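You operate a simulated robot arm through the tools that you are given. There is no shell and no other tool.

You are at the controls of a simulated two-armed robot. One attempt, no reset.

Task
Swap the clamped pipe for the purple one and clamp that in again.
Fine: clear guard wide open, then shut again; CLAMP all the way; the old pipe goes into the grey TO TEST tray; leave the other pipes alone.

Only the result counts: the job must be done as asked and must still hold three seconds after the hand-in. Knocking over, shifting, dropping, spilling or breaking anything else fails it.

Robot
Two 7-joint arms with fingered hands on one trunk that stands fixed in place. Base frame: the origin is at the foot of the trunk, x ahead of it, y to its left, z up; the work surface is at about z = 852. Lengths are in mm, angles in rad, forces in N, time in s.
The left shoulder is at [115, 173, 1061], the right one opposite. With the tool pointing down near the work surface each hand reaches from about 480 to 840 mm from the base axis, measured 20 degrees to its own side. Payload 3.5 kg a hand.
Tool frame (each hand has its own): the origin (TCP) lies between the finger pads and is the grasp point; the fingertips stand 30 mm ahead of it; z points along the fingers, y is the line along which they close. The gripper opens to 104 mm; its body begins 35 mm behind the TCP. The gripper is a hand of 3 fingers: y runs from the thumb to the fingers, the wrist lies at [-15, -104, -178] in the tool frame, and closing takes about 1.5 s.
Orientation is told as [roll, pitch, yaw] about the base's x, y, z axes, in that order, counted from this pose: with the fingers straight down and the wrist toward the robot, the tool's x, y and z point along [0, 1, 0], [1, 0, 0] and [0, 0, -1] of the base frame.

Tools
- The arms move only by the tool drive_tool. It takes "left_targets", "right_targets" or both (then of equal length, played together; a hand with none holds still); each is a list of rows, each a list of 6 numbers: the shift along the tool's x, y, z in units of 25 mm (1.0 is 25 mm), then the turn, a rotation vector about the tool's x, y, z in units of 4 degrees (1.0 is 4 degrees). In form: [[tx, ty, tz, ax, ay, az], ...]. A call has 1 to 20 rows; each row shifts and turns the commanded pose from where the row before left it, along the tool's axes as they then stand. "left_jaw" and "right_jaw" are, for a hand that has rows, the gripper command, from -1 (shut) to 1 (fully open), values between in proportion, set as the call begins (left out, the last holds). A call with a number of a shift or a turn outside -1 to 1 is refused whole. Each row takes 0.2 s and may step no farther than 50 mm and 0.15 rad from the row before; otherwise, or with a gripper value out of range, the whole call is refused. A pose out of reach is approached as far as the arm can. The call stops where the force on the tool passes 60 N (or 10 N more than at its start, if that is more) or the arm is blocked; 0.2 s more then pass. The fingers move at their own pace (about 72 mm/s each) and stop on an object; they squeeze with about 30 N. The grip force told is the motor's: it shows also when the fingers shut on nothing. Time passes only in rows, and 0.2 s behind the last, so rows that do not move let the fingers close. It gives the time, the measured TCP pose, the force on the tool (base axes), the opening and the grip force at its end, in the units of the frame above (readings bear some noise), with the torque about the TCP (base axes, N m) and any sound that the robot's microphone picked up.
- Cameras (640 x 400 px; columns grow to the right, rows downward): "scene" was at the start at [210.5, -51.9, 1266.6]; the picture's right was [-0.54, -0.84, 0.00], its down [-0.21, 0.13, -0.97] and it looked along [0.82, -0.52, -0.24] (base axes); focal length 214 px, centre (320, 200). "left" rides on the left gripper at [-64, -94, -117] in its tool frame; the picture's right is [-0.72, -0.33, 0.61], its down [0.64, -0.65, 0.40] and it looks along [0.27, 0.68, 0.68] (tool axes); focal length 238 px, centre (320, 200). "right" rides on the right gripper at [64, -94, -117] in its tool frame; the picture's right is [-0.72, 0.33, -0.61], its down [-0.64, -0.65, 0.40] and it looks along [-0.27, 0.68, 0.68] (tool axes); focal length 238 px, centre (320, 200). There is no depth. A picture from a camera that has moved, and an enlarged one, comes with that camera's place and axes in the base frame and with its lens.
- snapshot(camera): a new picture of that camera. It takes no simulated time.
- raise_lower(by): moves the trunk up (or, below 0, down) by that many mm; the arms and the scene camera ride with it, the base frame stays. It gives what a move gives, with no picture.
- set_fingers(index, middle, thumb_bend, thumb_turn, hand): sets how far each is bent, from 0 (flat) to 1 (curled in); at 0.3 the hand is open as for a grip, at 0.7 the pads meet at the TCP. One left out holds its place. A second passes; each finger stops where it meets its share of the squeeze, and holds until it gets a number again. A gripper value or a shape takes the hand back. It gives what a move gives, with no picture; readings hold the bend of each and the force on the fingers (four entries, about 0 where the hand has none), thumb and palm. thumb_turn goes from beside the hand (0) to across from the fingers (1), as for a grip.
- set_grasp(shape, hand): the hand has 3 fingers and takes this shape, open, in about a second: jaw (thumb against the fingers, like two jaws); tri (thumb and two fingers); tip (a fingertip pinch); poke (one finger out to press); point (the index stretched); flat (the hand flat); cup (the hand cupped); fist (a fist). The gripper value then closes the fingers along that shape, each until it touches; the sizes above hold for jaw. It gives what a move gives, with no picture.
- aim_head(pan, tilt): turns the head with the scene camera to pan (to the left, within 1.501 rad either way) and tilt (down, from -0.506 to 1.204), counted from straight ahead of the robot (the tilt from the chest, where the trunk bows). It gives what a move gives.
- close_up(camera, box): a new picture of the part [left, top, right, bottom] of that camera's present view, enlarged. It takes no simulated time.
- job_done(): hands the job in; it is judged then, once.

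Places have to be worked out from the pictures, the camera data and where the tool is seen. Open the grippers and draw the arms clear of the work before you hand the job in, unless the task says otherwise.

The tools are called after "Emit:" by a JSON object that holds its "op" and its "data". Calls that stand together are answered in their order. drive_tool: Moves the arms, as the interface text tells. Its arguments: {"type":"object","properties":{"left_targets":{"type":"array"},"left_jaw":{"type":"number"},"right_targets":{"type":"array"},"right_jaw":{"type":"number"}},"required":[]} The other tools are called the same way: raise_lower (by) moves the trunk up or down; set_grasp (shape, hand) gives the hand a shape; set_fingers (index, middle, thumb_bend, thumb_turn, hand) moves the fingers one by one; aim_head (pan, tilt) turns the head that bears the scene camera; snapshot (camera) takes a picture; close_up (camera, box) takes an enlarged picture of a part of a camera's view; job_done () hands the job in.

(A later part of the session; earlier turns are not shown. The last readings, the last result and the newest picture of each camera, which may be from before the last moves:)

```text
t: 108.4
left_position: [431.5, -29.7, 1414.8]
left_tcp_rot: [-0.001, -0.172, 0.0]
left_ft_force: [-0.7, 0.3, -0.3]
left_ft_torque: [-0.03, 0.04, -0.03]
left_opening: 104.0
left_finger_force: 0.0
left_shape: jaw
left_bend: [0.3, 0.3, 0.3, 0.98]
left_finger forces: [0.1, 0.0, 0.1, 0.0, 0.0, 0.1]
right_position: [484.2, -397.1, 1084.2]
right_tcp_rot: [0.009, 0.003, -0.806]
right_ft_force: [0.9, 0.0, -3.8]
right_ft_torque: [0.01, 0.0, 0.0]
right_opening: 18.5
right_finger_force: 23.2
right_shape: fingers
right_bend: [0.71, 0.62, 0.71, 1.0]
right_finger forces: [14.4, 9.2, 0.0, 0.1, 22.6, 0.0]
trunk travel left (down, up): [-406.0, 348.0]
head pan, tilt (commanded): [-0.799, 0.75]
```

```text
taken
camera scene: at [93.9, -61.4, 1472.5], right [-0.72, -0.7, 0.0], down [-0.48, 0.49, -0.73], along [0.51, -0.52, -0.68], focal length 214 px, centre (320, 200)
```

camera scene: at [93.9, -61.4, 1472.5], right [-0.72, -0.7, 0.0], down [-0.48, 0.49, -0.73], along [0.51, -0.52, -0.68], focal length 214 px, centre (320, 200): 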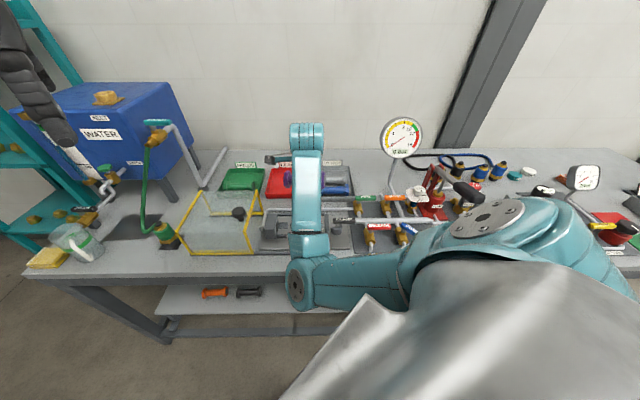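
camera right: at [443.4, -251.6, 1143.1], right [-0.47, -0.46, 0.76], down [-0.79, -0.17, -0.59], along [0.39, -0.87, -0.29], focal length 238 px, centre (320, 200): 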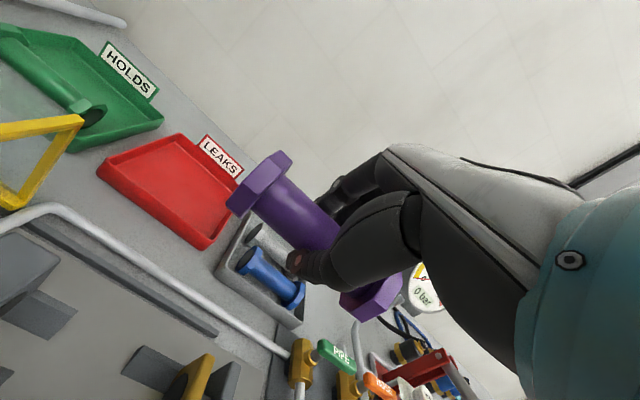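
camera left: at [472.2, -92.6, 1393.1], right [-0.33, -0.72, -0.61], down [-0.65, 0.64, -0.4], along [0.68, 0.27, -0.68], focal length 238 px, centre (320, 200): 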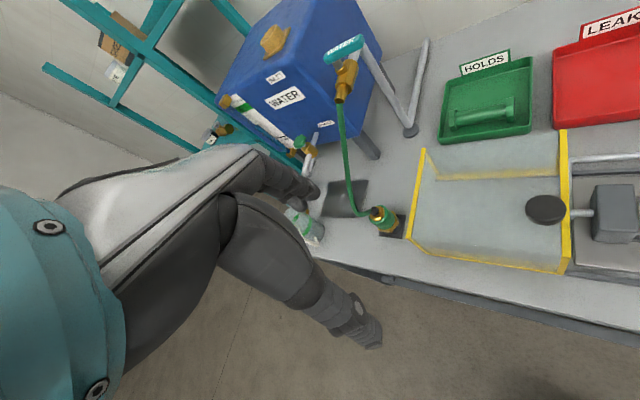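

The hand is vertical again, but the elbow has swung in front of the bench. I move out to the right (u≈-40, n≈700) to let the elbow return to its former outer position.

Emit:
{"op": "drive_tool", "data": {"right_targets": [[-0.8, 0.6, -0.5, 0, 0, 0.1], [-0.8, 0.6, -0.5, 0, 0, 0.1], [-0.8, 0.6, -0.5, 0, 0, 0.1], [-0.8, 0.6, -0.5, 0, 0, 0], [-0.8, 0.6, -0.3, 0, 0, 0]]}}

Emit:
{"op": "snapshot", "data": {"camera": "scene"}}

```text
t: 109.6
left_position: [430.6, -28.9, 1416.6]
left_tcp_rot: [0.001, -0.172, 0.0]
left_ft_force: [-0.4, 0.6, -0.5]
left_ft_torque: [0.0, -0.02, -0.03]
left_opening: 103.9
left_finger_force: 0.1
left_shape: jaw
left_bend: [0.3, 0.3, 0.3, 0.98]
left_finger forces: [0.0, 0.1, 0.0, 0.0, 0.0, 0.1]
right_position: [462.5, -523.2, 1141.1]
right_tcp_rot: [0.009, 0.004, -0.828]
right_ft_force: [-0.1, -0.4, -4.6]
right_ft_torque: [0.02, 0.06, 0.03]
right_opening: 18.3
right_finger_force: 23.1
right_shape: fingers
right_bend: [0.71, 0.62, 0.71, 1.0]
right_finger forces: [14.4, 9.0, 0.0, 0.0, 22.6, 0.0]
trunk travel left (down, up): [-406.0, 348.0]
head pan, tilt (commanded): [-0.799, 0.75]
```

```text
taken
camera scene: at [93.5, -62.0, 1472.5], right [-0.72, -0.7, 0.0], down [-0.48, 0.49, -0.73], along [0.51, -0.52, -0.68], focal length 214 px, centre (320, 200)
```

scene: 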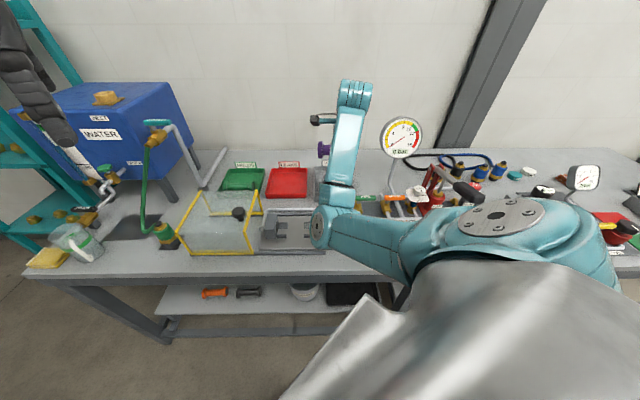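

To bring the elbow outward again I'll use the turn that worked before: lower the trunk to +180, go to u≈-85, swing the hand's yaw to +45° and back, all well above everything.

Emit:
{"op": "drive_tool", "data": {"right_targets": [[-0.6, -0.4, -0.8, 0, 0, 0], [-0.6, -0.4, -0.8, 0, 0, 0], [-0.6, -0.4, -0.6, 0, 0, 0]]}}

Emit:
{"op": "raise_lower", "data": {"by": -66}}

Emit:
{"op": "drive_tool", "data": {"right_targets": [[0, 0, 0, 0, 0, -1], [0, 0, 0, 0, 0, -1], [0, 0, 0, 0, 0, -1], [0, 0, 0, 0, 0, -1], [0, 0, 0, 0, 0, -1], [0, 0, 0, 0, 0, -1], [0, 0, 0, 0, 0, -1], [0, 0, 0, 0, 0, -1], [0, 0, 0, 0, 0, -1], [0, 0, 0, 0, 0, -1], [0, 0, 0, 0, 0, -1], [0, 0, 0, 0, 0, -1]]}}

Emit:
{"op": "snapshot", "data": {"camera": "scene"}}

```text
t: 110.4
left_position: [431.6, -29.0, 1415.4]
left_tcp_rot: [-0.001, -0.172, 0.0]
left_ft_force: [0.1, 0.1, 0.4]
left_ft_torque: [0.0, 0.02, -0.01]
left_opening: 103.6
left_finger_force: 0.1
left_shape: jaw
left_bend: [0.3, 0.3, 0.3, 0.98]
left_finger forces: [0.1, 0.0, 0.0, 0.1, 0.0, 0.0]
right_position: [407.5, -531.7, 1196.5]
right_tcp_rot: [0.009, 0.002, -0.828]
right_ft_force: [-0.4, 1.0, -4.2]
right_ft_torque: [0.01, 0.01, 0.01]
right_opening: 17.8
right_finger_force: 23.4
right_shape: fingers
right_bend: [0.71, 0.62, 0.71, 1.0]
right_finger forces: [14.3, 8.9, 0.1, 0.0, 22.6, 0.0]
trunk travel left (down, up): [-406.0, 348.0]
head pan, tilt (commanded): [-0.799, 0.75]
```

```text
t: 111.4
left_position: [430.9, -29.0, 1350.1]
left_tcp_rot: [-0.001, -0.174, 0.001]
left_ft_force: [0.2, -0.3, 0.2]
left_ft_torque: [0.0, 0.0, -0.01]
left_opening: 103.8
left_finger_force: 0.1
left_shape: jaw
left_bend: [0.3, 0.3, 0.3, 0.98]
left_finger forces: [0.0, 0.1, 0.1, 0.0, 0.0, 0.0]
right_position: [406.9, -529.7, 1130.6]
right_tcp_rot: [0.009, -0.002, -0.828]
right_ft_force: [-0.2, -0.8, -4.7]
right_ft_torque: [-0.06, -0.02, -0.03]
right_opening: 17.8
right_finger_force: 22.9
right_shape: fingers
right_bend: [0.71, 0.63, 0.71, 1.0]
right_finger forces: [14.2, 8.9, 0.0, 0.1, 22.4, 0.0]
trunk travel left (down, up): [-340.0, 414.0]
head pan, tilt (commanded): [-0.799, 0.75]
```

```text
t: 114.0
left_position: [431.8, -29.3, 1349.5]
left_tcp_rot: [0.001, -0.173, 0.0]
left_ft_force: [-0.1, 0.3, 0.5]
left_ft_torque: [0.02, -0.01, 0.01]
left_opening: 103.7
left_finger_force: 0.1
left_shape: jaw
left_bend: [0.3, 0.3, 0.3, 0.98]
left_finger forces: [0.1, 0.0, 0.1, 0.0, 0.1, 0.0]
right_position: [404.9, -530.0, 1130.0]
right_tcp_rot: [0.007, -0.005, 0.01]
right_ft_force: [-0.1, -0.3, -3.9]
right_ft_torque: [-0.06, 0.01, 0.0]
right_opening: 17.5
right_finger_force: 22.4
right_shape: fingers
right_bend: [0.71, 0.63, 0.71, 1.0]
right_finger forces: [14.2, 8.8, 0.1, 0.1, 22.3, 0.0]
trunk travel left (down, up): [-340.0, 414.0]
head pan, tilt (commanded): [-0.799, 0.75]
```

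```text
taken
camera scene: at [111.8, -61.4, 1405.9], right [-0.72, -0.7, 0.0], down [-0.48, 0.49, -0.73], along [0.51, -0.52, -0.68], focal length 214 px, centre (320, 200)
```

scene: 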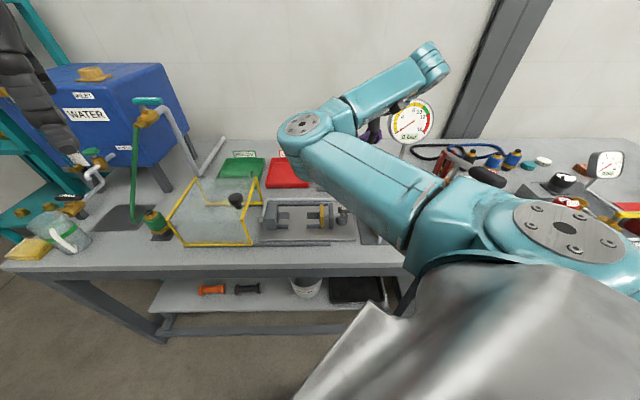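

The elbow went over to the left side. I continue the yaw turn toward +45°, which should force it back to the right.

Emit:
{"op": "drive_tool", "data": {"right_targets": [[0, 0, 0, 0, 0, -1], [0, 0, 0, 0, 0, -1], [0, 0, 0, 0, 0, -1], [0, 0, 0, 0, 0, -1], [0, 0, 0, 0, 0, -1], [0, 0, 0, 0, 0, -1], [0, 0, 0, 0, 0, -1], [0, 0, 0, 0, 0, -1], [0, 0, 0, 0, 0, -1], [0, 0, 0, 0, 0, -1], [0, 0, 0, 0, 0, -1]]}}

Emit:
{"op": "snapshot", "data": {"camera": "scene"}}

```text
t: 116.4
left_position: [432.2, -28.7, 1348.9]
left_tcp_rot: [0.0, -0.173, -0.001]
left_ft_force: [-0.3, -0.1, 0.1]
left_ft_torque: [0.03, 0.01, 0.03]
left_opening: 103.8
left_finger_force: 0.0
left_shape: jaw
left_bend: [0.3, 0.3, 0.3, 0.98]
left_finger forces: [0.0, 0.1, 0.2, 0.0, 0.0, 0.1]
right_position: [407.1, -531.3, 1129.1]
right_tcp_rot: [0.001, -0.009, 0.778]
right_ft_force: [-0.2, 0.1, -4.4]
right_ft_torque: [-0.02, 0.01, 0.01]
right_opening: 17.6
right_finger_force: 22.5
right_shape: fingers
right_bend: [0.71, 0.63, 0.71, 1.0]
right_finger forces: [14.1, 8.7, 0.0, 0.0, 22.4, 0.0]
trunk travel left (down, up): [-340.0, 414.0]
head pan, tilt (commanded): [-0.799, 0.75]
```

```text
taken
camera scene: at [111.9, -61.5, 1405.9], right [-0.72, -0.7, 0.0], down [-0.48, 0.49, -0.73], along [0.51, -0.52, -0.68], focal length 214 px, centre (320, 200)
```

scene: 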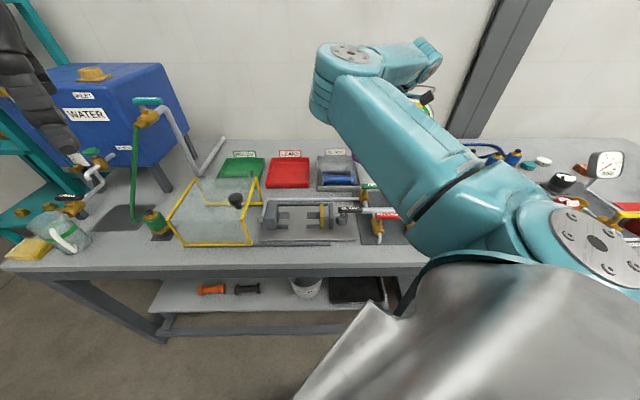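

Still on the left side. I rotate back to yaw -45°, then I'll tilt the hand sideways and extend/retract, which previously went with an outward elbow.

Emit:
{"op": "drive_tool", "data": {"right_targets": [[0, 0, 0, 0, 0, 1], [0, 0, 0, 0, 0, 1], [0, 0, 0, 0, 0, 1], [0, 0, 0, 0, 0, 1], [0, 0, 0, 0, 0, 1], [0, 0, 0, 0, 0, 1], [0, 0, 0, 0, 0, 1], [0, 0, 0, 0, 0, 1], [0, 0, 0, 0, 0, 1], [0, 0, 0, 0, 0, 1], [0, 0, 0, 0, 0, 1], [0, 0, 0, 0, 0, 1], [0, 0, 0, 0, 0, 1], [0, 0, 0, 0, 0, 1], [0, 0, 0, 0, 0, 1], [0, 0, 0, 0, 0, 1], [0, 0, 0, 0, 0, 1], [0, 0, 0, 0, 0, 1], [0, 0, 0, 0, 0, 1], [0, 0, 0, 0, 0, 1]]}}

Emit:
{"op": "drive_tool", "data": {"right_targets": [[0, 0, 0, 0, 0, 1], [0, 0, 0, 0, 0, 1], [0, 0, 0, 0, 0, 0.4], [0, 0, 0, 0, 0.9, 0], [0, 0, 0, 0, 0.9, 0], [0, 0, 0, 0, 0.9, 0], [0, 0, 0, 0, 0.9, 0], [0, 0, 0, 0, 0.9, 0], [0, 0, 0, 0, 0.9, 0], [0, 0, 0, 0, 0.9, 0]]}}

Emit:
{"op": "snapshot", "data": {"camera": "scene"}}

```text
t: 120.6
left_position: [431.6, -29.4, 1348.4]
left_tcp_rot: [-0.002, -0.173, -0.001]
left_ft_force: [0.3, 0.3, -0.4]
left_ft_torque: [0.02, -0.01, 0.04]
left_opening: 103.7
left_finger_force: 0.1
left_shape: jaw
left_bend: [0.3, 0.3, 0.3, 0.98]
left_finger forces: [0.1, 0.1, 0.1, 0.0, 0.1, 0.0]
right_position: [406.1, -530.7, 1128.2]
right_tcp_rot: [0.011, 0.001, -0.62]
right_ft_force: [0.4, -0.4, -4.3]
right_ft_torque: [-0.04, 0.05, -0.02]
right_opening: 17.6
right_finger_force: 22.6
right_shape: fingers
right_bend: [0.71, 0.63, 0.71, 1.0]
right_finger forces: [14.3, 8.6, 0.0, 0.0, 22.3, 0.0]
trunk travel left (down, up): [-340.0, 414.0]
head pan, tilt (commanded): [-0.799, 0.75]
```

```text
t: 122.8
left_position: [431.1, -29.6, 1348.8]
left_tcp_rot: [-0.001, -0.172, 0.0]
left_ft_force: [0.4, 0.0, -0.5]
left_ft_torque: [-0.03, -0.01, 0.01]
left_opening: 103.8
left_finger_force: 0.0
left_shape: jaw
left_bend: [0.3, 0.3, 0.3, 0.98]
left_finger forces: [0.0, 0.0, 0.1, 0.0, 0.1, 0.0]
right_position: [406.8, -530.3, 1129.5]
right_tcp_rot: [0.45, 0.001, -0.789]
right_ft_force: [-0.3, -0.2, -4.3]
right_ft_torque: [0.0, 0.01, -0.01]
right_opening: 17.5
right_finger_force: 23.1
right_shape: fingers
right_bend: [0.72, 0.63, 0.71, 1.0]
right_finger forces: [14.1, 9.1, 0.0, 0.0, 22.2, 0.0]
trunk travel left (down, up): [-340.0, 414.0]
head pan, tilt (commanded): [-0.799, 0.75]
```

```text
taken
camera scene: at [111.9, -61.5, 1405.8], right [-0.72, -0.7, 0.0], down [-0.48, 0.49, -0.73], along [0.51, -0.52, -0.68], focal length 214 px, centre (320, 200)
```

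scene: 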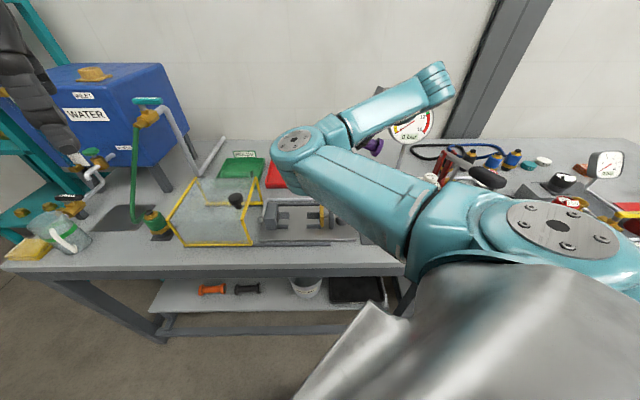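

The tilt went the wrong way. A better idea: raise the trunk a lot (+200 mm) so the arm reaches down nearly straight to the fixture and elbow position no longer matters. First I undo the tilt and centre the hand high up.

Emit:
{"op": "drive_tool", "data": {"right_targets": [[0, 0, 0, 0, -0.921, 0], [0, 0, 0, 0, -0.921, 0], [0, 0, 0, 0, -0.921, 0], [0, 0, 0, 0, -0.921, 0], [0, 0, 0, 0, -0.921, 0], [0, 0, 0, 0, -0.921, 0], [0, 0, 0, 0, -0.921, 0], [0.7, 0, -0.3, 0, 0, 0], [0.7, 0, -0.3, 0, 0, 0], [0.7, 0, -0.3, 0, 0, 0]]}}

Emit:
{"op": "raise_lower", "data": {"by": 200}}

Emit:
{"op": "snapshot", "data": {"camera": "scene"}}

```text
t: 125.0
left_position: [431.5, -28.4, 1348.8]
left_tcp_rot: [-0.002, -0.172, 0.0]
left_ft_force: [-0.1, 0.6, -0.4]
left_ft_torque: [0.0, 0.0, -0.01]
left_opening: 103.8
left_finger_force: 0.0
left_shape: jaw
left_bend: [0.3, 0.3, 0.3, 0.98]
left_finger forces: [0.0, 0.0, 0.0, 0.0, 0.0, 0.0]
right_position: [445.7, -491.2, 1153.4]
right_tcp_rot: [-0.001, 0.001, -0.787]
right_ft_force: [0.1, -0.1, -4.0]
right_ft_torque: [0.01, 0.03, -0.03]
right_opening: 17.4
right_finger_force: 22.9
right_shape: fingers
right_bend: [0.72, 0.63, 0.71, 1.0]
right_finger forces: [14.3, 8.4, 0.1, 0.0, 22.4, 0.0]
trunk travel left (down, up): [-340.0, 414.0]
head pan, tilt (commanded): [-0.799, 0.75]
```

```text
t: 127.2
left_position: [432.6, -28.2, 1548.8]
left_tcp_rot: [-0.003, -0.174, 0.0]
left_ft_force: [-0.5, -1.5, 0.4]
left_ft_torque: [0.02, 0.01, 0.0]
left_opening: 103.8
left_finger_force: 0.1
left_shape: jaw
left_bend: [0.3, 0.3, 0.3, 0.98]
left_finger forces: [0.0, 0.0, 0.0, 0.1, 0.0, 0.1]
right_position: [444.5, -492.5, 1350.5]
right_tcp_rot: [-0.003, 0.001, -0.785]
right_ft_force: [-0.1, 0.6, -3.4]
right_ft_torque: [0.02, 0.03, 0.01]
right_opening: 17.2
right_finger_force: 21.8
right_shape: fingers
right_bend: [0.72, 0.63, 0.71, 1.0]
right_finger forces: [14.3, 8.4, 0.0, 0.0, 22.3, 0.0]
trunk travel left (down, up): [-540.0, 214.0]
head pan, tilt (commanded): [-0.799, 0.75]
```

```text
taken
camera scene: at [73.1, -61.5, 1607.1], right [-0.72, -0.7, 0.0], down [-0.48, 0.49, -0.73], along [0.51, -0.52, -0.68], focal length 214 px, centre (320, 200)
```

scene: 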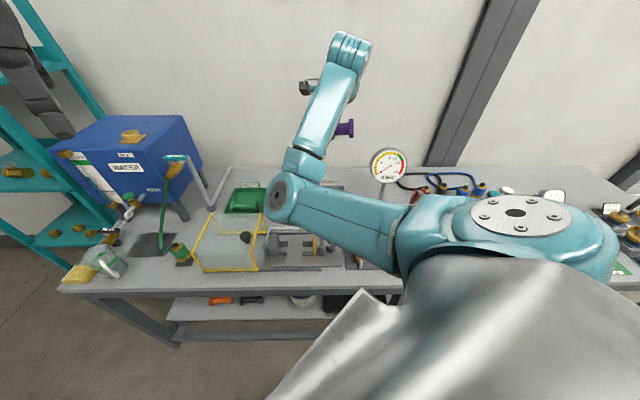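

Trunk at +380 and the pose is clean. I tilt the hand back to the 20° at which the pipe was picked (flats aligned) and come down over the fixture to z≈1000.

Emit:
{"op": "drive_tool", "data": {"right_targets": [[0, 0, 0, -1, 0, 0], [0, 0, 0, -1, 0, 0], [0, 0, 0, -1, 0, 0], [0, 0, 0, -1, 0, 0], [0, 0, 0, -1, 0, 0], [0.39, -0.526, 0.873, 0, 0, 0], [0.39, -0.526, 0.873, 0, 0, 0], [0.39, -0.526, 0.873, 0, 0, 0], [0.39, -0.526, 0.873, 0, 0, 0], [0.39, -0.526, 0.873, 0, 0, 0], [0.39, -0.526, 0.873, 0, 0, 0], [0.39, -0.526, 0.873, 0, 0, 0], [0.39, -0.526, 0.873, 0, 0, 0], [0.39, -0.526, 0.873, 0, 0, 0], [0.39, -0.526, 0.873, 0, 0, 0], [0.39, -0.526, 0.873, 0, 0, 0]]}}

Emit:
{"op": "snapshot", "data": {"camera": "scene"}}

```text
t: 129.9
left_position: [431.5, -29.1, 1550.8]
left_tcp_rot: [0.0, -0.175, -0.001]
left_ft_force: [-0.6, 1.1, -0.3]
left_ft_torque: [-0.02, -0.03, -0.01]
left_opening: 103.7
left_finger_force: 0.0
left_shape: jaw
left_bend: [0.3, 0.3, 0.3, 0.98]
left_finger forces: [0.1, 0.0, 0.0, 0.0, 0.0, 0.0]
right_position: [498.0, -453.6, 1265.1]
right_tcp_rot: [0.091, -0.513, -0.874]
right_ft_force: [0.3, -0.2, -3.7]
right_ft_torque: [0.01, 0.07, -0.02]
right_opening: 16.9
right_finger_force: 21.6
right_shape: fingers
right_bend: [0.72, 0.64, 0.71, 1.0]
right_finger forces: [13.3, 7.6, 0.0, 0.0, 22.6, 0.0]
trunk travel left (down, up): [-540.0, 214.0]
head pan, tilt (commanded): [-0.799, 0.75]
stopped in row 13 (right hand): the arm was blocked; the commanded pose is now the measured one
```

```text
taken
camera scene: at [73.2, -61.5, 1607.2], right [-0.72, -0.7, 0.0], down [-0.48, 0.49, -0.73], along [0.51, -0.52, -0.68], focal length 214 px, centre (320, 200)
```

scene: 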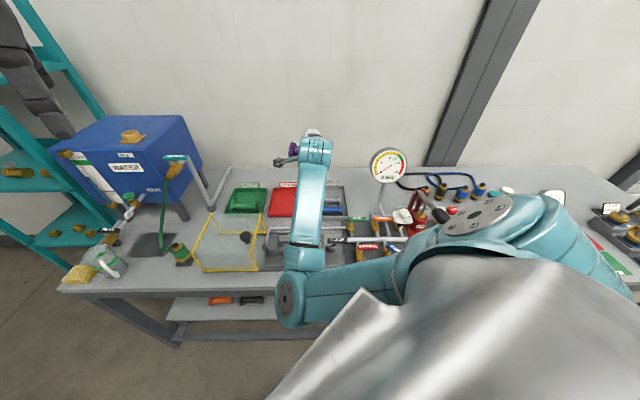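

Blocked again in this elbow posture. The elbow switched sides when I levelled the sideways tilt at full extension, so I'll undo that path: straighten the hand here, lower the trunk, extend over the tray and re-apply the tilt there.

Emit:
{"op": "drive_tool", "data": {"right_targets": [[-0.3, 0.1, -0.3, 0.92, -0.16, -0.1], [-0.3, 0.1, -0.3, 0.92, -0.16, -0.1], [-0.3, 0.1, -0.3, 0.92, -0.16, -0.15], [-0.3, 0.1, -0.3, 0.92, -0.16, -0.15], [-0.3, 0, -0.3, 0.92, -0.16, -0.2], [-0.3, 0, 0, 0.92, -0.16, -0.2], [-0.3, 0, 0, 0.92, -0.16, -0.2], [-0.3, 0, 0, 0.92, -0.16, -0.2]]}}

Emit:
{"op": "snapshot", "data": {"camera": "scene"}}

```text
t: 131.7
left_position: [431.0, -30.9, 1549.9]
left_tcp_rot: [-0.001, -0.173, 0.001]
left_ft_force: [0.2, -0.2, -0.3]
left_ft_torque: [0.04, -0.03, 0.02]
left_opening: 103.8
left_finger_force: 0.1
left_shape: jaw
left_bend: [0.3, 0.3, 0.3, 0.98]
left_finger forces: [0.0, 0.0, 0.0, 0.1, 0.0, 0.2]
right_position: [450.0, -490.9, 1299.4]
right_tcp_rot: [-0.024, 0.006, -0.757]
right_ft_force: [0.3, 0.1, -3.7]
right_ft_torque: [0.01, 0.01, -0.02]
right_opening: 16.4
right_finger_force: 22.2
right_shape: fingers
right_bend: [0.72, 0.64, 0.71, 1.0]
right_finger forces: [14.7, 7.6, 0.0, 0.0, 22.0, 0.0]
trunk travel left (down, up): [-540.0, 214.0]
head pan, tilt (commanded): [-0.799, 0.75]
```

```text
taken
camera scene: at [72.9, -61.8, 1607.2], right [-0.72, -0.7, 0.0], down [-0.48, 0.49, -0.73], along [0.51, -0.52, -0.68], focal length 214 px, centre (320, 200)
```

scene: 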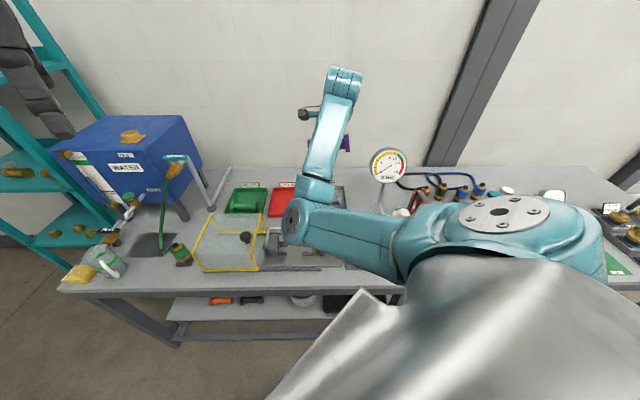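

The finger opening has been creeping from 20 to 16.4 mm, so I check the pipe's place in the hand.

Emit:
{"op": "snapshot", "data": {"camera": "right"}}

Emit:
{"op": "close_up", "data": {"camera": "right", "box": [230, 140, 410, 320]}}

```text
taken
camera right: at [429.0, -377.2, 1415.5], right [-0.24, -0.74, 0.63], down [-0.92, -0.02, -0.38], along [0.3, -0.67, -0.68], focal length 238 px, centre (320, 200)
```

right: 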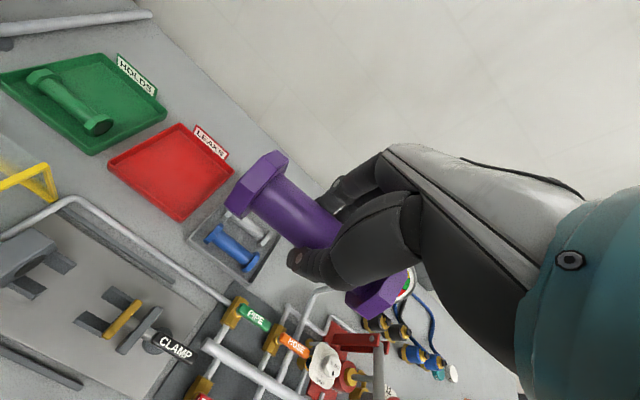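

```text
2.22 times, centred on (320, 230) of right
camera zoom: at [429.0, -377.2, 1415.5], right [-0.24, -0.74, 0.63], down [-0.92, -0.02, -0.38], along [0.3, -0.67, -0.68], focal length 530 px, centre (320, 133)
```

zoom: 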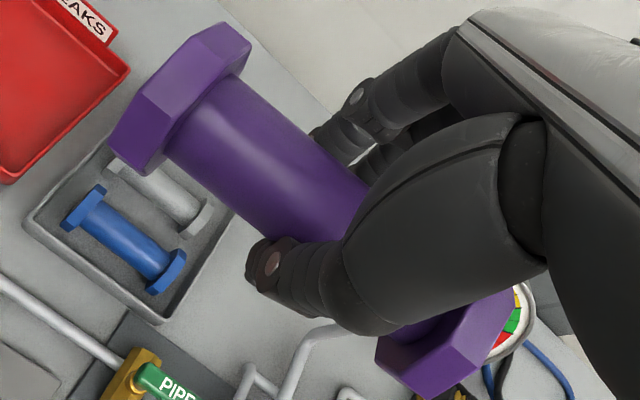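

The pipe has not shifted noticeably in the hand. I now descend further out (n≈715), where the arm stays stretched, before moving in low toward the fixture.

Emit:
{"op": "drive_tool", "data": {"right_targets": [[0, 1, 0, 0, 0.34, 0.4], [0, 1, 0, 0, 0, 0], [0.2, 0, 0, -1, 0, 0], [0.2, 0, 0, -1, 0, 0], [0.2, 0, 0, -1, 0, 0], [0.2, 0, 0, -1, 0, 0], [0.2, 0, 0, -1, 0, 0], [0.3, -0.342, 0.94, 0, 0, 0], [0.3, -0.342, 0.94, 0, 0, 0], [0.3, -0.342, 0.94, 0, 0, 0], [0.3, -0.342, 0.94, 0, 0, 0], [0.3, -0.342, 0.94, 0, 0, 0]]}}

Emit:
{"op": "snapshot", "data": {"camera": "scene"}}

```text
t: 134.3
left_position: [430.4, -30.3, 1549.2]
left_tcp_rot: [-0.002, -0.173, 0.001]
left_ft_force: [0.0, 0.9, 0.4]
left_ft_torque: [0.03, -0.04, 0.0]
left_opening: 103.5
left_finger_force: 0.0
left_shape: jaw
left_bend: [0.3, 0.3, 0.3, 0.98]
left_finger forces: [0.1, 0.0, 0.1, 0.1, 0.0, 0.0]
right_position: [528.7, -479.3, 1173.6]
right_tcp_rot: [-0.001, -0.345, -0.783]
right_ft_force: [-0.8, -0.2, -3.8]
right_ft_torque: [0.01, 0.05, 0.0]
right_opening: 16.0
right_finger_force: 20.9
right_shape: fingers
right_bend: [0.72, 0.64, 0.72, 1.0]
right_finger forces: [13.6, 6.8, 0.0, 0.0, 21.7, 0.0]
trunk travel left (down, up): [-540.0, 214.0]
head pan, tilt (commanded): [-0.799, 0.75]
```

```text
taken
camera scene: at [73.1, -61.3, 1607.2], right [-0.72, -0.7, 0.0], down [-0.48, 0.49, -0.73], along [0.51, -0.52, -0.68], focal length 214 px, centre (320, 200)
```

scene: 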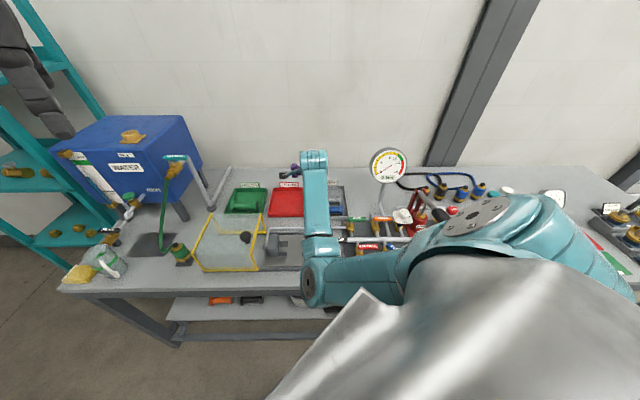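

Tracking exactly now. I continue down to z≈1000 while moving to u≈102.

Emit:
{"op": "drive_tool", "data": {"right_targets": [[0.38, -0.342, 0.94, 0, 0, 0], [0.38, -0.342, 0.94, 0, 0, 0], [0.38, -0.342, 0.94, 0, 0, 0], [0.38, -0.342, 0.94, 0, 0, 0], [0.38, -0.342, 0.94, 0, 0, 0], [0.38, -0.342, 0.94, 0, 0, 0], [0.38, -0.342, 0.94, 0, 0, 0]]}}

Emit:
{"op": "snapshot", "data": {"camera": "scene"}}

```text
t: 135.9
left_position: [432.9, -30.3, 1549.4]
left_tcp_rot: [0.001, -0.172, -0.001]
left_ft_force: [0.5, -0.3, 0.1]
left_ft_torque: [-0.01, -0.02, -0.02]
left_opening: 103.8
left_finger_force: 0.1
left_shape: jaw
left_bend: [0.3, 0.3, 0.3, 0.98]
left_finger forces: [0.1, 0.0, 0.0, 0.0, 0.0, 0.1]
right_position: [575.7, -433.3, 998.8]
right_tcp_rot: [-0.002, -0.345, -0.785]
right_ft_force: [-0.5, -0.8, -4.2]
right_ft_torque: [0.04, 0.07, -0.01]
right_opening: 15.7
right_finger_force: 20.9
right_shape: fingers
right_bend: [0.72, 0.65, 0.72, 1.0]
right_finger forces: [13.8, 6.7, 0.0, 0.0, 21.3, 0.1]
trunk travel left (down, up): [-540.0, 214.0]
head pan, tilt (commanded): [-0.799, 0.75]
```

```text
taken
camera scene: at [73.4, -61.5, 1607.2], right [-0.72, -0.7, 0.0], down [-0.48, 0.49, -0.73], along [0.51, -0.52, -0.68], focal length 214 px, centre (320, 200)
```

scene: 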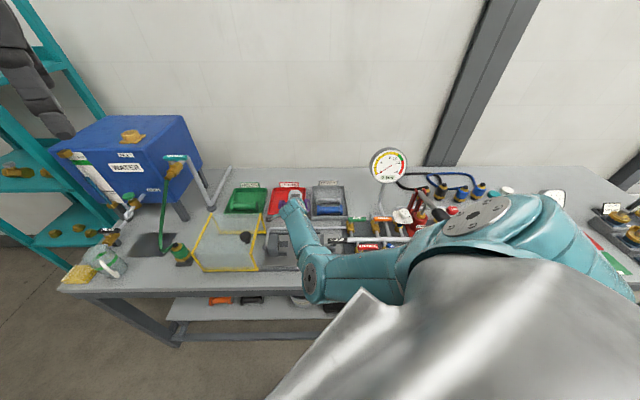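

Good. Now I move in toward the fixture at this height.

Emit:
{"op": "drive_tool", "data": {"right_targets": [[0, -0.752, -0.274, 0, 0, 0], [0, -0.752, -0.274, 0, 0, 0], [0, -0.752, -0.274, 0, 0, 0], [0.03, -0.752, -0.274, 0, 0, 0], [0.04, -0.752, -0.274, 0, 0, 0], [0, -0.676, -0.246, 0, 0, 0]]}}

Emit:
{"op": "snapshot", "data": {"camera": "scene"}}

Emit:
{"op": "close_up", "data": {"camera": "right", "box": [70, 150, 410, 400]}}

```text
t: 137.3
left_position: [431.5, -29.2, 1550.0]
left_tcp_rot: [-0.001, -0.171, 0.0]
left_ft_force: [-0.2, 0.0, 0.7]
left_ft_torque: [0.02, 0.0, -0.01]
left_opening: 103.9
left_finger_force: 0.1
left_shape: jaw
left_bend: [0.3, 0.3, 0.3, 0.98]
left_finger forces: [0.0, 0.0, 0.0, 0.0, 0.0, 0.1]
right_position: [543.5, -441.2, 1092.4]
right_tcp_rot: [0.006, -0.549, -0.855]
right_ft_force: [0.2, 0.6, -4.3]
right_ft_torque: [0.02, 0.03, 0.0]
right_opening: 15.0
right_finger_force: 21.1
right_shape: fingers
right_bend: [0.72, 0.65, 0.72, 1.0]
right_finger forces: [13.9, 6.6, 0.1, 0.1, 22.2, 0.0]
trunk travel left (down, up): [-540.0, 214.0]
head pan, tilt (commanded): [-0.799, 0.75]
stopped in row 6 (right hand): the arm was blocked; the commanded pose is now the measured one
```

```text
taken
camera scene: at [73.1, -61.4, 1607.2], right [-0.72, -0.7, 0.0], down [-0.48, 0.49, -0.73], along [0.51, -0.52, -0.68], focal length 214 px, centre (320, 200)
```

scene: 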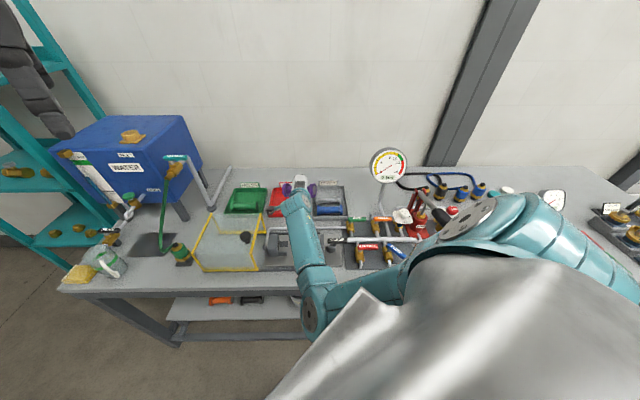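

```text
1.60 times, centred on (240, 275) of right
camera zoom: at [500.5, -292.1, 1142.5], right [-0.57, -0.44, 0.69], down [-0.71, -0.16, -0.69], along [0.42, -0.88, -0.22], focal length 381 px, centre (448, 80)
```

zoom: 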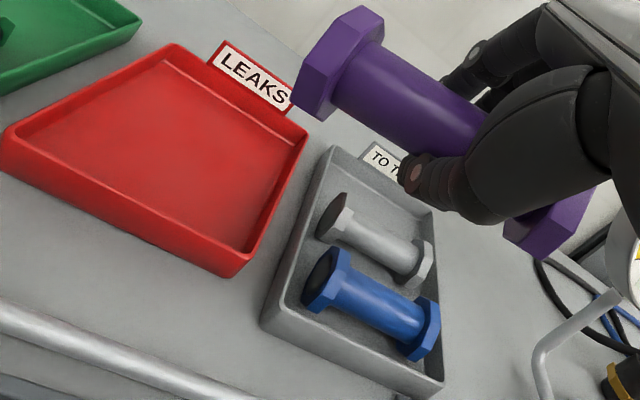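

Same block: the elbow is trapped in front of the body. I go back out and extend over the tray, where I'll re-apply the sideways tilt so the elbow swings out to the right.

Emit:
{"op": "drive_tool", "data": {"right_targets": [[0, 0.9, -0.3, 0.95, 0.13, -0.3], [0, 0.9, -0.3, 0.95, 0.13, -0.3], [-0.3, 0.9, -0.3, 0.95, 0.13, -0.3], [-0.6, 0.342, -0.9, 0, 0, 0], [-0.6, 0.342, -0.9, 0, 0, 0], [-0.6, 0.342, -0.9, 0, 0, 0], [-0.6, 0.342, -0.9, 0, 0, 0], [-0.6, 0.342, -0.9, 0, 0, 0]]}}

Emit:
{"op": "snapshot", "data": {"camera": "scene"}}

```text
t: 139.1
left_position: [431.8, -29.2, 1550.7]
left_tcp_rot: [0.0, -0.172, 0.001]
left_ft_force: [0.0, -0.9, 0.1]
left_ft_torque: [0.01, 0.01, 0.02]
left_opening: 103.7
left_finger_force: 0.1
left_shape: jaw
left_bend: [0.3, 0.3, 0.3, 0.98]
left_finger forces: [0.1, 0.1, 0.0, 0.1, 0.1, 0.1]
right_position: [517.5, -535.4, 1260.1]
right_tcp_rot: [0.006, -0.342, -0.781]
right_ft_force: [-0.5, -0.3, -4.5]
right_ft_torque: [0.03, 0.04, 0.01]
right_opening: 14.8
right_finger_force: 20.9
right_shape: fingers
right_bend: [0.72, 0.65, 0.72, 1.0]
right_finger forces: [14.0, 6.3, 0.1, 0.0, 21.1, 0.0]
trunk travel left (down, up): [-540.0, 214.0]
head pan, tilt (commanded): [-0.799, 0.75]
```

```text
taken
camera scene: at [72.6, -61.8, 1607.2], right [-0.72, -0.7, 0.0], down [-0.48, 0.49, -0.73], along [0.51, -0.52, -0.68], focal length 214 px, centre (320, 200)
```

scene: 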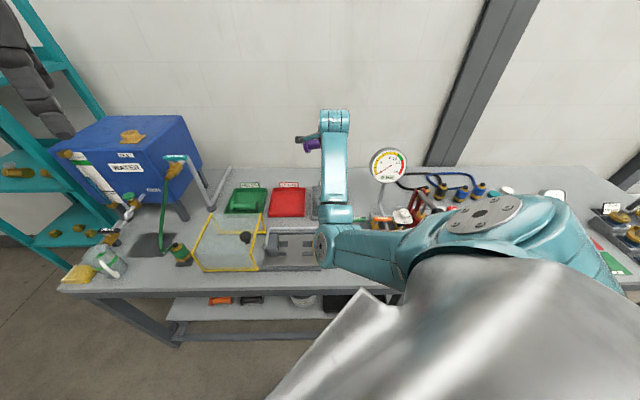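

Clean pose again. Now lower the trunk by 225 mm and extend to n≈871.

Emit:
{"op": "raise_lower", "data": {"by": -225}}

Emit:
{"op": "drive_tool", "data": {"right_targets": [[-0.3, 0.85, 0.31, 0, 0, 0], [-0.3, 0.85, 0.31, 0, 0, 0], [-0.3, 0.85, 0.31, 0, 0, 0], [-0.3, 0.85, 0.31, 0, 0, 0], [-0.3, 0.85, 0.31, 0, 0, 0], [-0.1, 0.5, 0.18, 0, 0, 0]]}}

Emit:
{"op": "snapshot", "data": {"camera": "scene"}}

```text
t: 141.4
left_position: [431.6, -28.5, 1324.2]
left_tcp_rot: [-0.001, -0.173, 0.0]
left_ft_force: [0.4, 0.6, 0.2]
left_ft_torque: [0.01, -0.02, 0.01]
left_opening: 103.9
left_finger_force: 0.0
left_shape: jaw
left_bend: [0.3, 0.3, 0.3, 0.98]
left_finger forces: [0.0, 0.0, 0.1, 0.1, 0.0, 0.0]
right_position: [521.7, -532.6, 1035.9]
right_tcp_rot: [0.006, -0.347, -0.78]
right_ft_force: [0.8, -0.1, -4.2]
right_ft_torque: [0.01, 0.06, 0.03]
right_opening: 14.7
right_finger_force: 20.7
right_shape: fingers
right_bend: [0.72, 0.66, 0.72, 1.0]
right_finger forces: [13.9, 6.2, 0.1, 0.0, 21.0, 0.0]
trunk travel left (down, up): [-315.0, 439.0]
head pan, tilt (commanded): [-0.799, 0.75]
```

```text
t: 142.8
left_position: [431.8, -29.6, 1323.3]
left_tcp_rot: [0.001, -0.174, -0.001]
left_ft_force: [-0.5, -0.3, 0.1]
left_ft_torque: [0.02, 0.0, 0.0]
left_opening: 103.8
left_finger_force: 0.0
left_shape: jaw
left_bend: [0.3, 0.3, 0.3, 0.98]
left_finger forces: [0.0, 0.0, 0.0, 0.0, 0.0, 0.0]
right_position: [583.6, -652.5, 1035.4]
right_tcp_rot: [0.004, -0.345, -0.781]
right_ft_force: [0.6, 0.2, -3.5]
right_ft_torque: [0.02, 0.04, 0.01]
right_opening: 14.5
right_finger_force: 20.4
right_shape: fingers
right_bend: [0.72, 0.66, 0.72, 1.0]
right_finger forces: [13.9, 5.8, 0.0, 0.0, 20.8, 0.0]
trunk travel left (down, up): [-315.0, 439.0]
head pan, tilt (commanded): [-0.799, 0.75]
```

```text
taken
camera scene: at [120.4, -61.4, 1380.5], right [-0.72, -0.7, 0.0], down [-0.48, 0.49, -0.73], along [0.51, -0.52, -0.68], focal length 214 px, centre (320, 200)
```

scene: 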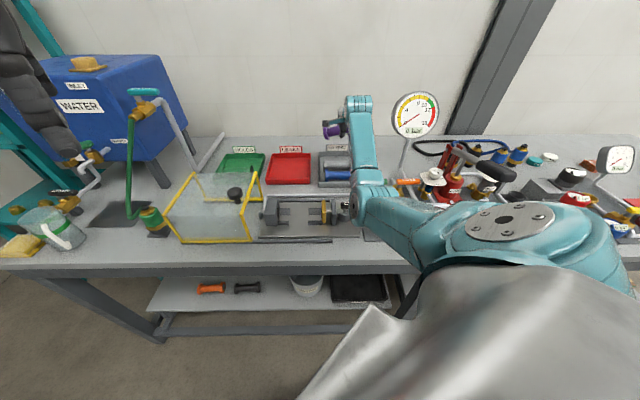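

I re-apply the sideways tilt here at extension and watch the elbow.

Emit:
{"op": "drive_tool", "data": {"right_targets": [[0, 0, 0, 0, 0.965, 0], [0, 0, 0, 0, 0.965, 0], [0, 0, 0, 0, 0.965, 0], [0, 0, 0, 0, 0.965, 0], [0, 0, 0, 0, 0.965, 0], [0, 0, 0, 0, 0.965, 0]]}}

Emit:
{"op": "snapshot", "data": {"camera": "scene"}}

Emit:
{"op": "close_up", "data": {"camera": "right", "box": [190, 130, 420, 330]}}

```text
t: 144.2
left_position: [431.5, -28.8, 1324.3]
left_tcp_rot: [-0.001, -0.171, 0.0]
left_ft_force: [-1.0, 0.5, -0.4]
left_ft_torque: [-0.01, 0.0, -0.01]
left_opening: 104.0
left_finger_force: 0.1
left_shape: jaw
left_bend: [0.3, 0.3, 0.3, 0.98]
left_finger forces: [0.0, 0.1, 0.1, 0.0, 0.1, 0.0]
right_position: [582.2, -651.8, 1033.5]
right_tcp_rot: [0.411, -0.344, -0.781]
right_ft_force: [-0.7, -0.3, -3.7]
right_ft_torque: [-0.03, 0.03, 0.02]
right_opening: 14.2
right_finger_force: 20.9
right_shape: fingers
right_bend: [0.72, 0.66, 0.72, 1.0]
right_finger forces: [13.7, 6.6, 0.1, 0.0, 20.6, 0.0]
trunk travel left (down, up): [-315.0, 439.0]
head pan, tilt (commanded): [-0.799, 0.75]
```

```text
taken
camera scene: at [120.3, -61.6, 1380.5], right [-0.72, -0.7, 0.0], down [-0.48, 0.49, -0.73], along [0.51, -0.52, -0.68], focal length 214 px, centre (320, 200)
```

scene: 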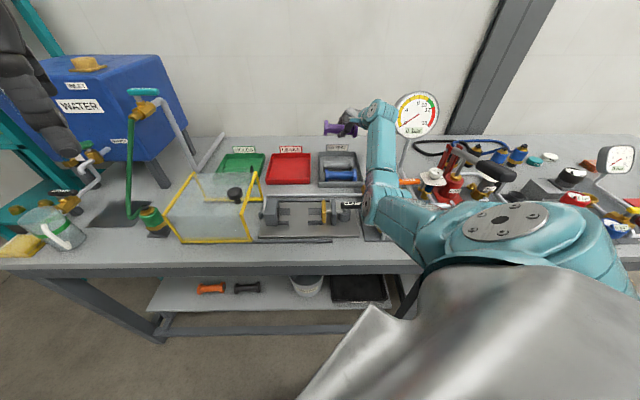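

```text
2.00 times, centred on (305, 230) of right
camera zoom: at [496.7, -549.0, 1127.0], right [-0.48, -0.79, 0.37], down [-0.59, -0.02, -0.81], along [0.65, -0.61, -0.46], focal length 477 px, centre (350, 140)
```

zoom: 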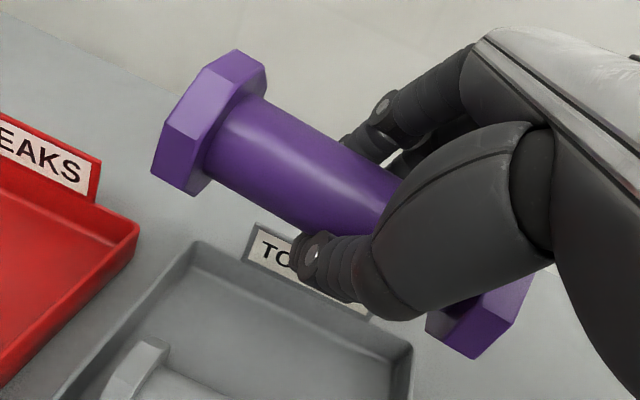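

The fingers have been drawing the pipe deeper into the palm, so the hold is secure. Turning yaw the other way (more negative) when folded should swing the elbow down and to the right; I level the tilt, retract and try that.

Emit:
{"op": "drive_tool", "data": {"right_targets": [[0, 0, 0, 0, -0.965, 0], [0, 0, 0, 0, -0.965, 0], [0, 0, 0, 0, -0.965, 0], [0, 0, 0, 0, -0.965, 0], [0, 0, 0, 0, -0.965, 0], [0, 0, 0, 0, -0.965, 0], [0, -0.4, -0.9, 0.8, 0, 0], [0, -0.6, -0.7, 0.8, 0, 0], [0, -0.8, -0.5, 0.8, 0, 0], [0, -0.9, -0.3, 0.8, 0, 0], [0, -1, 0, 0.8, 0, 0], [0, -1, 0, 0.95, 0, 0], [0, -1, 0, 0, 0, 0], [0, -1, 0, 0, 0, 0]]}}

Emit:
{"op": "snapshot", "data": {"camera": "scene"}}

```text
t: 147.2
left_position: [433.2, -26.5, 1324.5]
left_tcp_rot: [-0.004, -0.173, 0.001]
left_ft_force: [0.0, 2.0, 0.3]
left_ft_torque: [0.0, 0.02, -0.02]
left_opening: 103.4
left_finger_force: 0.1
left_shape: jaw
left_bend: [0.3, 0.3, 0.3, 0.98]
left_finger forces: [0.0, 0.1, 0.0, 0.1, 0.1, 0.0]
right_position: [453.2, -521.4, 1074.0]
right_tcp_rot: [0.003, 0.002, -0.779]
right_ft_force: [0.3, 0.3, -3.6]
right_ft_torque: [-0.06, 0.03, -0.05]
right_opening: 13.2
right_finger_force: 20.3
right_shape: fingers
right_bend: [0.72, 0.72, 0.73, 1.0]
right_finger forces: [14.8, 6.0, 0.0, 0.0, 19.6, 0.0]
trunk travel left (down, up): [-315.0, 439.0]
head pan, tilt (commanded): [-0.799, 0.75]
```

```text
taken
camera scene: at [121.8, -58.4, 1380.5], right [-0.72, -0.7, 0.0], down [-0.48, 0.49, -0.73], along [0.51, -0.53, -0.68], focal length 214 px, centre (320, 200)
```

scene: 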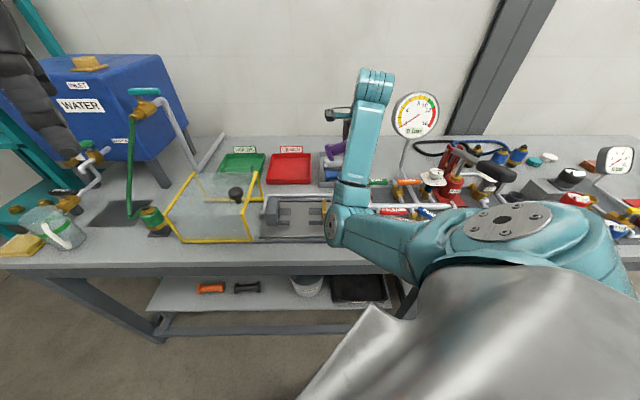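

There's a slight trunk push again (upper arm near the body or bench). I raise the trunk by 60 mm to free it, then turn the yaw further negative.

Emit:
{"op": "raise_lower", "data": {"by": 60}}

Emit:
{"op": "drive_tool", "data": {"right_targets": [[0, 0, 0, 0, 0, 1], [0, 0, 0, 0, 0, 1], [0, 0, 0, 0, 0, 1], [0, 0, 0, 0, 0, 1], [0, 0, 0, 0, 0, 1], [0, 0, 0, 0, 0, 1], [0, 0, 0, 0, 0, 1], [0, 0, 0, 0, 0, 1], [0, 0, 0, 0, 0, 1], [0, 0, 0, 0, 0, 1]]}}

Emit:
{"op": "snapshot", "data": {"camera": "scene"}}

```text
t: 148.2
left_position: [432.4, -29.5, 1384.0]
left_tcp_rot: [0.0, -0.169, 0.0]
left_ft_force: [1.4, -0.9, 0.4]
left_ft_torque: [-0.02, -0.02, -0.01]
left_opening: 103.7
left_finger_force: 0.1
left_shape: jaw
left_bend: [0.3, 0.3, 0.3, 0.98]
left_finger forces: [0.0, 0.1, 0.0, 0.0, 0.0, 0.1]
right_position: [454.3, -523.9, 1130.8]
right_tcp_rot: [0.007, 0.002, -0.778]
right_ft_force: [0.0, -0.6, -4.0]
right_ft_torque: [0.01, 0.07, 0.02]
right_opening: 12.9
right_finger_force: 20.2
right_shape: fingers
right_bend: [0.72, 0.72, 0.73, 1.0]
right_finger forces: [15.0, 5.7, 0.0, 0.0, 19.5, 0.0]
trunk travel left (down, up): [-375.0, 379.0]
head pan, tilt (commanded): [-0.799, 0.75]
```

```text
t: 150.4
left_position: [430.3, -29.5, 1384.6]
left_tcp_rot: [-0.003, -0.175, 0.0]
left_ft_force: [1.3, 0.7, 0.7]
left_ft_torque: [0.01, 0.02, -0.02]
left_opening: 103.7
left_finger_force: 0.1
left_shape: jaw
left_bend: [0.3, 0.3, 0.3, 0.98]
left_finger forces: [0.0, 0.0, 0.0, 0.1, 0.0, 0.0]
right_position: [452.8, -522.2, 1130.5]
right_tcp_rot: [0.002, 0.004, -1.478]
right_ft_force: [0.2, -0.2, -4.5]
right_ft_torque: [0.02, 0.0, 0.02]
right_opening: 13.0
right_finger_force: 20.0
right_shape: fingers
right_bend: [0.72, 0.72, 0.73, 1.0]
right_finger forces: [15.1, 5.4, 0.0, 0.0, 19.6, 0.0]
trunk travel left (down, up): [-375.0, 379.0]
head pan, tilt (commanded): [-0.799, 0.75]
```

```text
taken
camera scene: at [101.7, -61.3, 1441.2], right [-0.72, -0.7, 0.0], down [-0.48, 0.49, -0.73], along [0.51, -0.52, -0.68], focal length 214 px, centre (320, 200)
```

scene: 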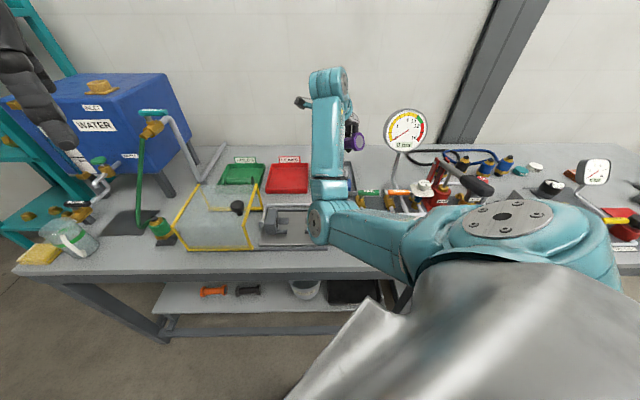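

The elbow stays left. But I haven't yet tried a vertical or slightly inward-leaning hand at the fixture in this posture, which needs less folding. I turn back to yaw -45° and look closely at how the flange's flats lie relative to the hand.

Emit:
{"op": "drive_tool", "data": {"right_targets": [[0, 0, 0, 0, 0, -1], [0, 0, 0, 0, 0, -1], [0, 0, 0, 0, 0, -1], [0, 0, 0, 0, 0, -1], [0, 0, 0, 0, 0, -1], [0, 0, 0, 0, 0, -1], [0, 0, 0, 0, 0, -1], [0, 0, 0, 0, 0, -1], [0, 0, 0, 0, 0, -1], [0, 0, 0, 0, 0, -0.9]]}}

Emit:
{"op": "close_up", "data": {"camera": "right", "box": [220, 140, 320, 240]}}

Emit:
{"op": "close_up", "data": {"camera": "right", "box": [220, 140, 420, 330]}}

Emit:
{"op": "snapshot", "data": {"camera": "scene"}}

```text
t: 152.6
left_position: [431.4, -30.2, 1384.4]
left_tcp_rot: [0.002, -0.173, -0.001]
left_ft_force: [-0.7, -0.7, 0.1]
left_ft_torque: [-0.01, -0.01, -0.02]
left_opening: 103.7
left_finger_force: 0.1
left_shape: jaw
left_bend: [0.3, 0.3, 0.3, 0.98]
left_finger forces: [0.1, 0.0, 0.0, 0.0, 0.0, 0.1]
right_position: [453.3, -522.8, 1131.3]
right_tcp_rot: [0.005, 0.001, -0.784]
right_ft_force: [0.2, 0.3, -5.3]
right_ft_torque: [0.01, 0.04, 0.01]
right_opening: 12.7
right_finger_force: 19.6
right_shape: fingers
right_bend: [0.72, 0.72, 0.73, 1.0]
right_finger forces: [15.2, 5.3, 0.0, 0.0, 19.6, 0.0]
trunk travel left (down, up): [-375.0, 379.0]
head pan, tilt (commanded): [-0.799, 0.75]
```

```text
4.00 times, centred on (270, 190) of right
camera zoom: at [432.2, -411.3, 1248.7], right [-0.28, -0.74, 0.61], down [-0.91, 0.01, -0.41], along [0.3, -0.67, -0.68], focal length 953 px, centre (520, 240)
```

zoom: 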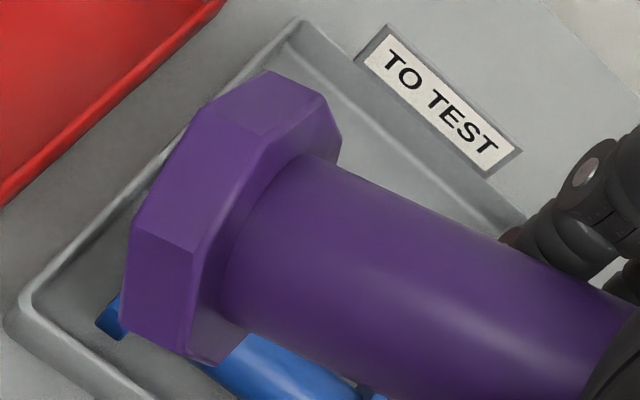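

```text
2.11 times, centred on (320, 235) of right
camera zoom: at [432.2, -411.3, 1248.7], right [-0.28, -0.74, 0.61], down [-0.91, 0.01, -0.41], along [0.3, -0.67, -0.68], focal length 502 px, centre (320, 126)
```

zoom: 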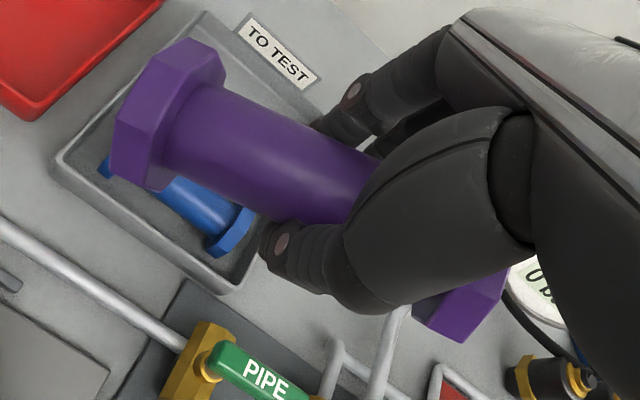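

```text
taken
camera scene: at [101.6, -61.4, 1441.2], right [-0.72, -0.7, 0.0], down [-0.48, 0.49, -0.73], along [0.51, -0.52, -0.68], focal length 214 px, centre (320, 200)
```

scene: 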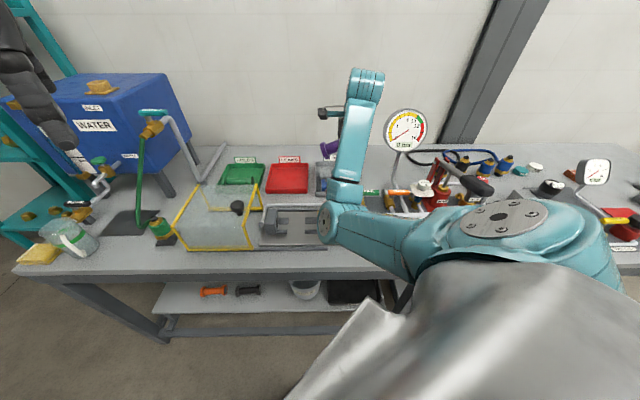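

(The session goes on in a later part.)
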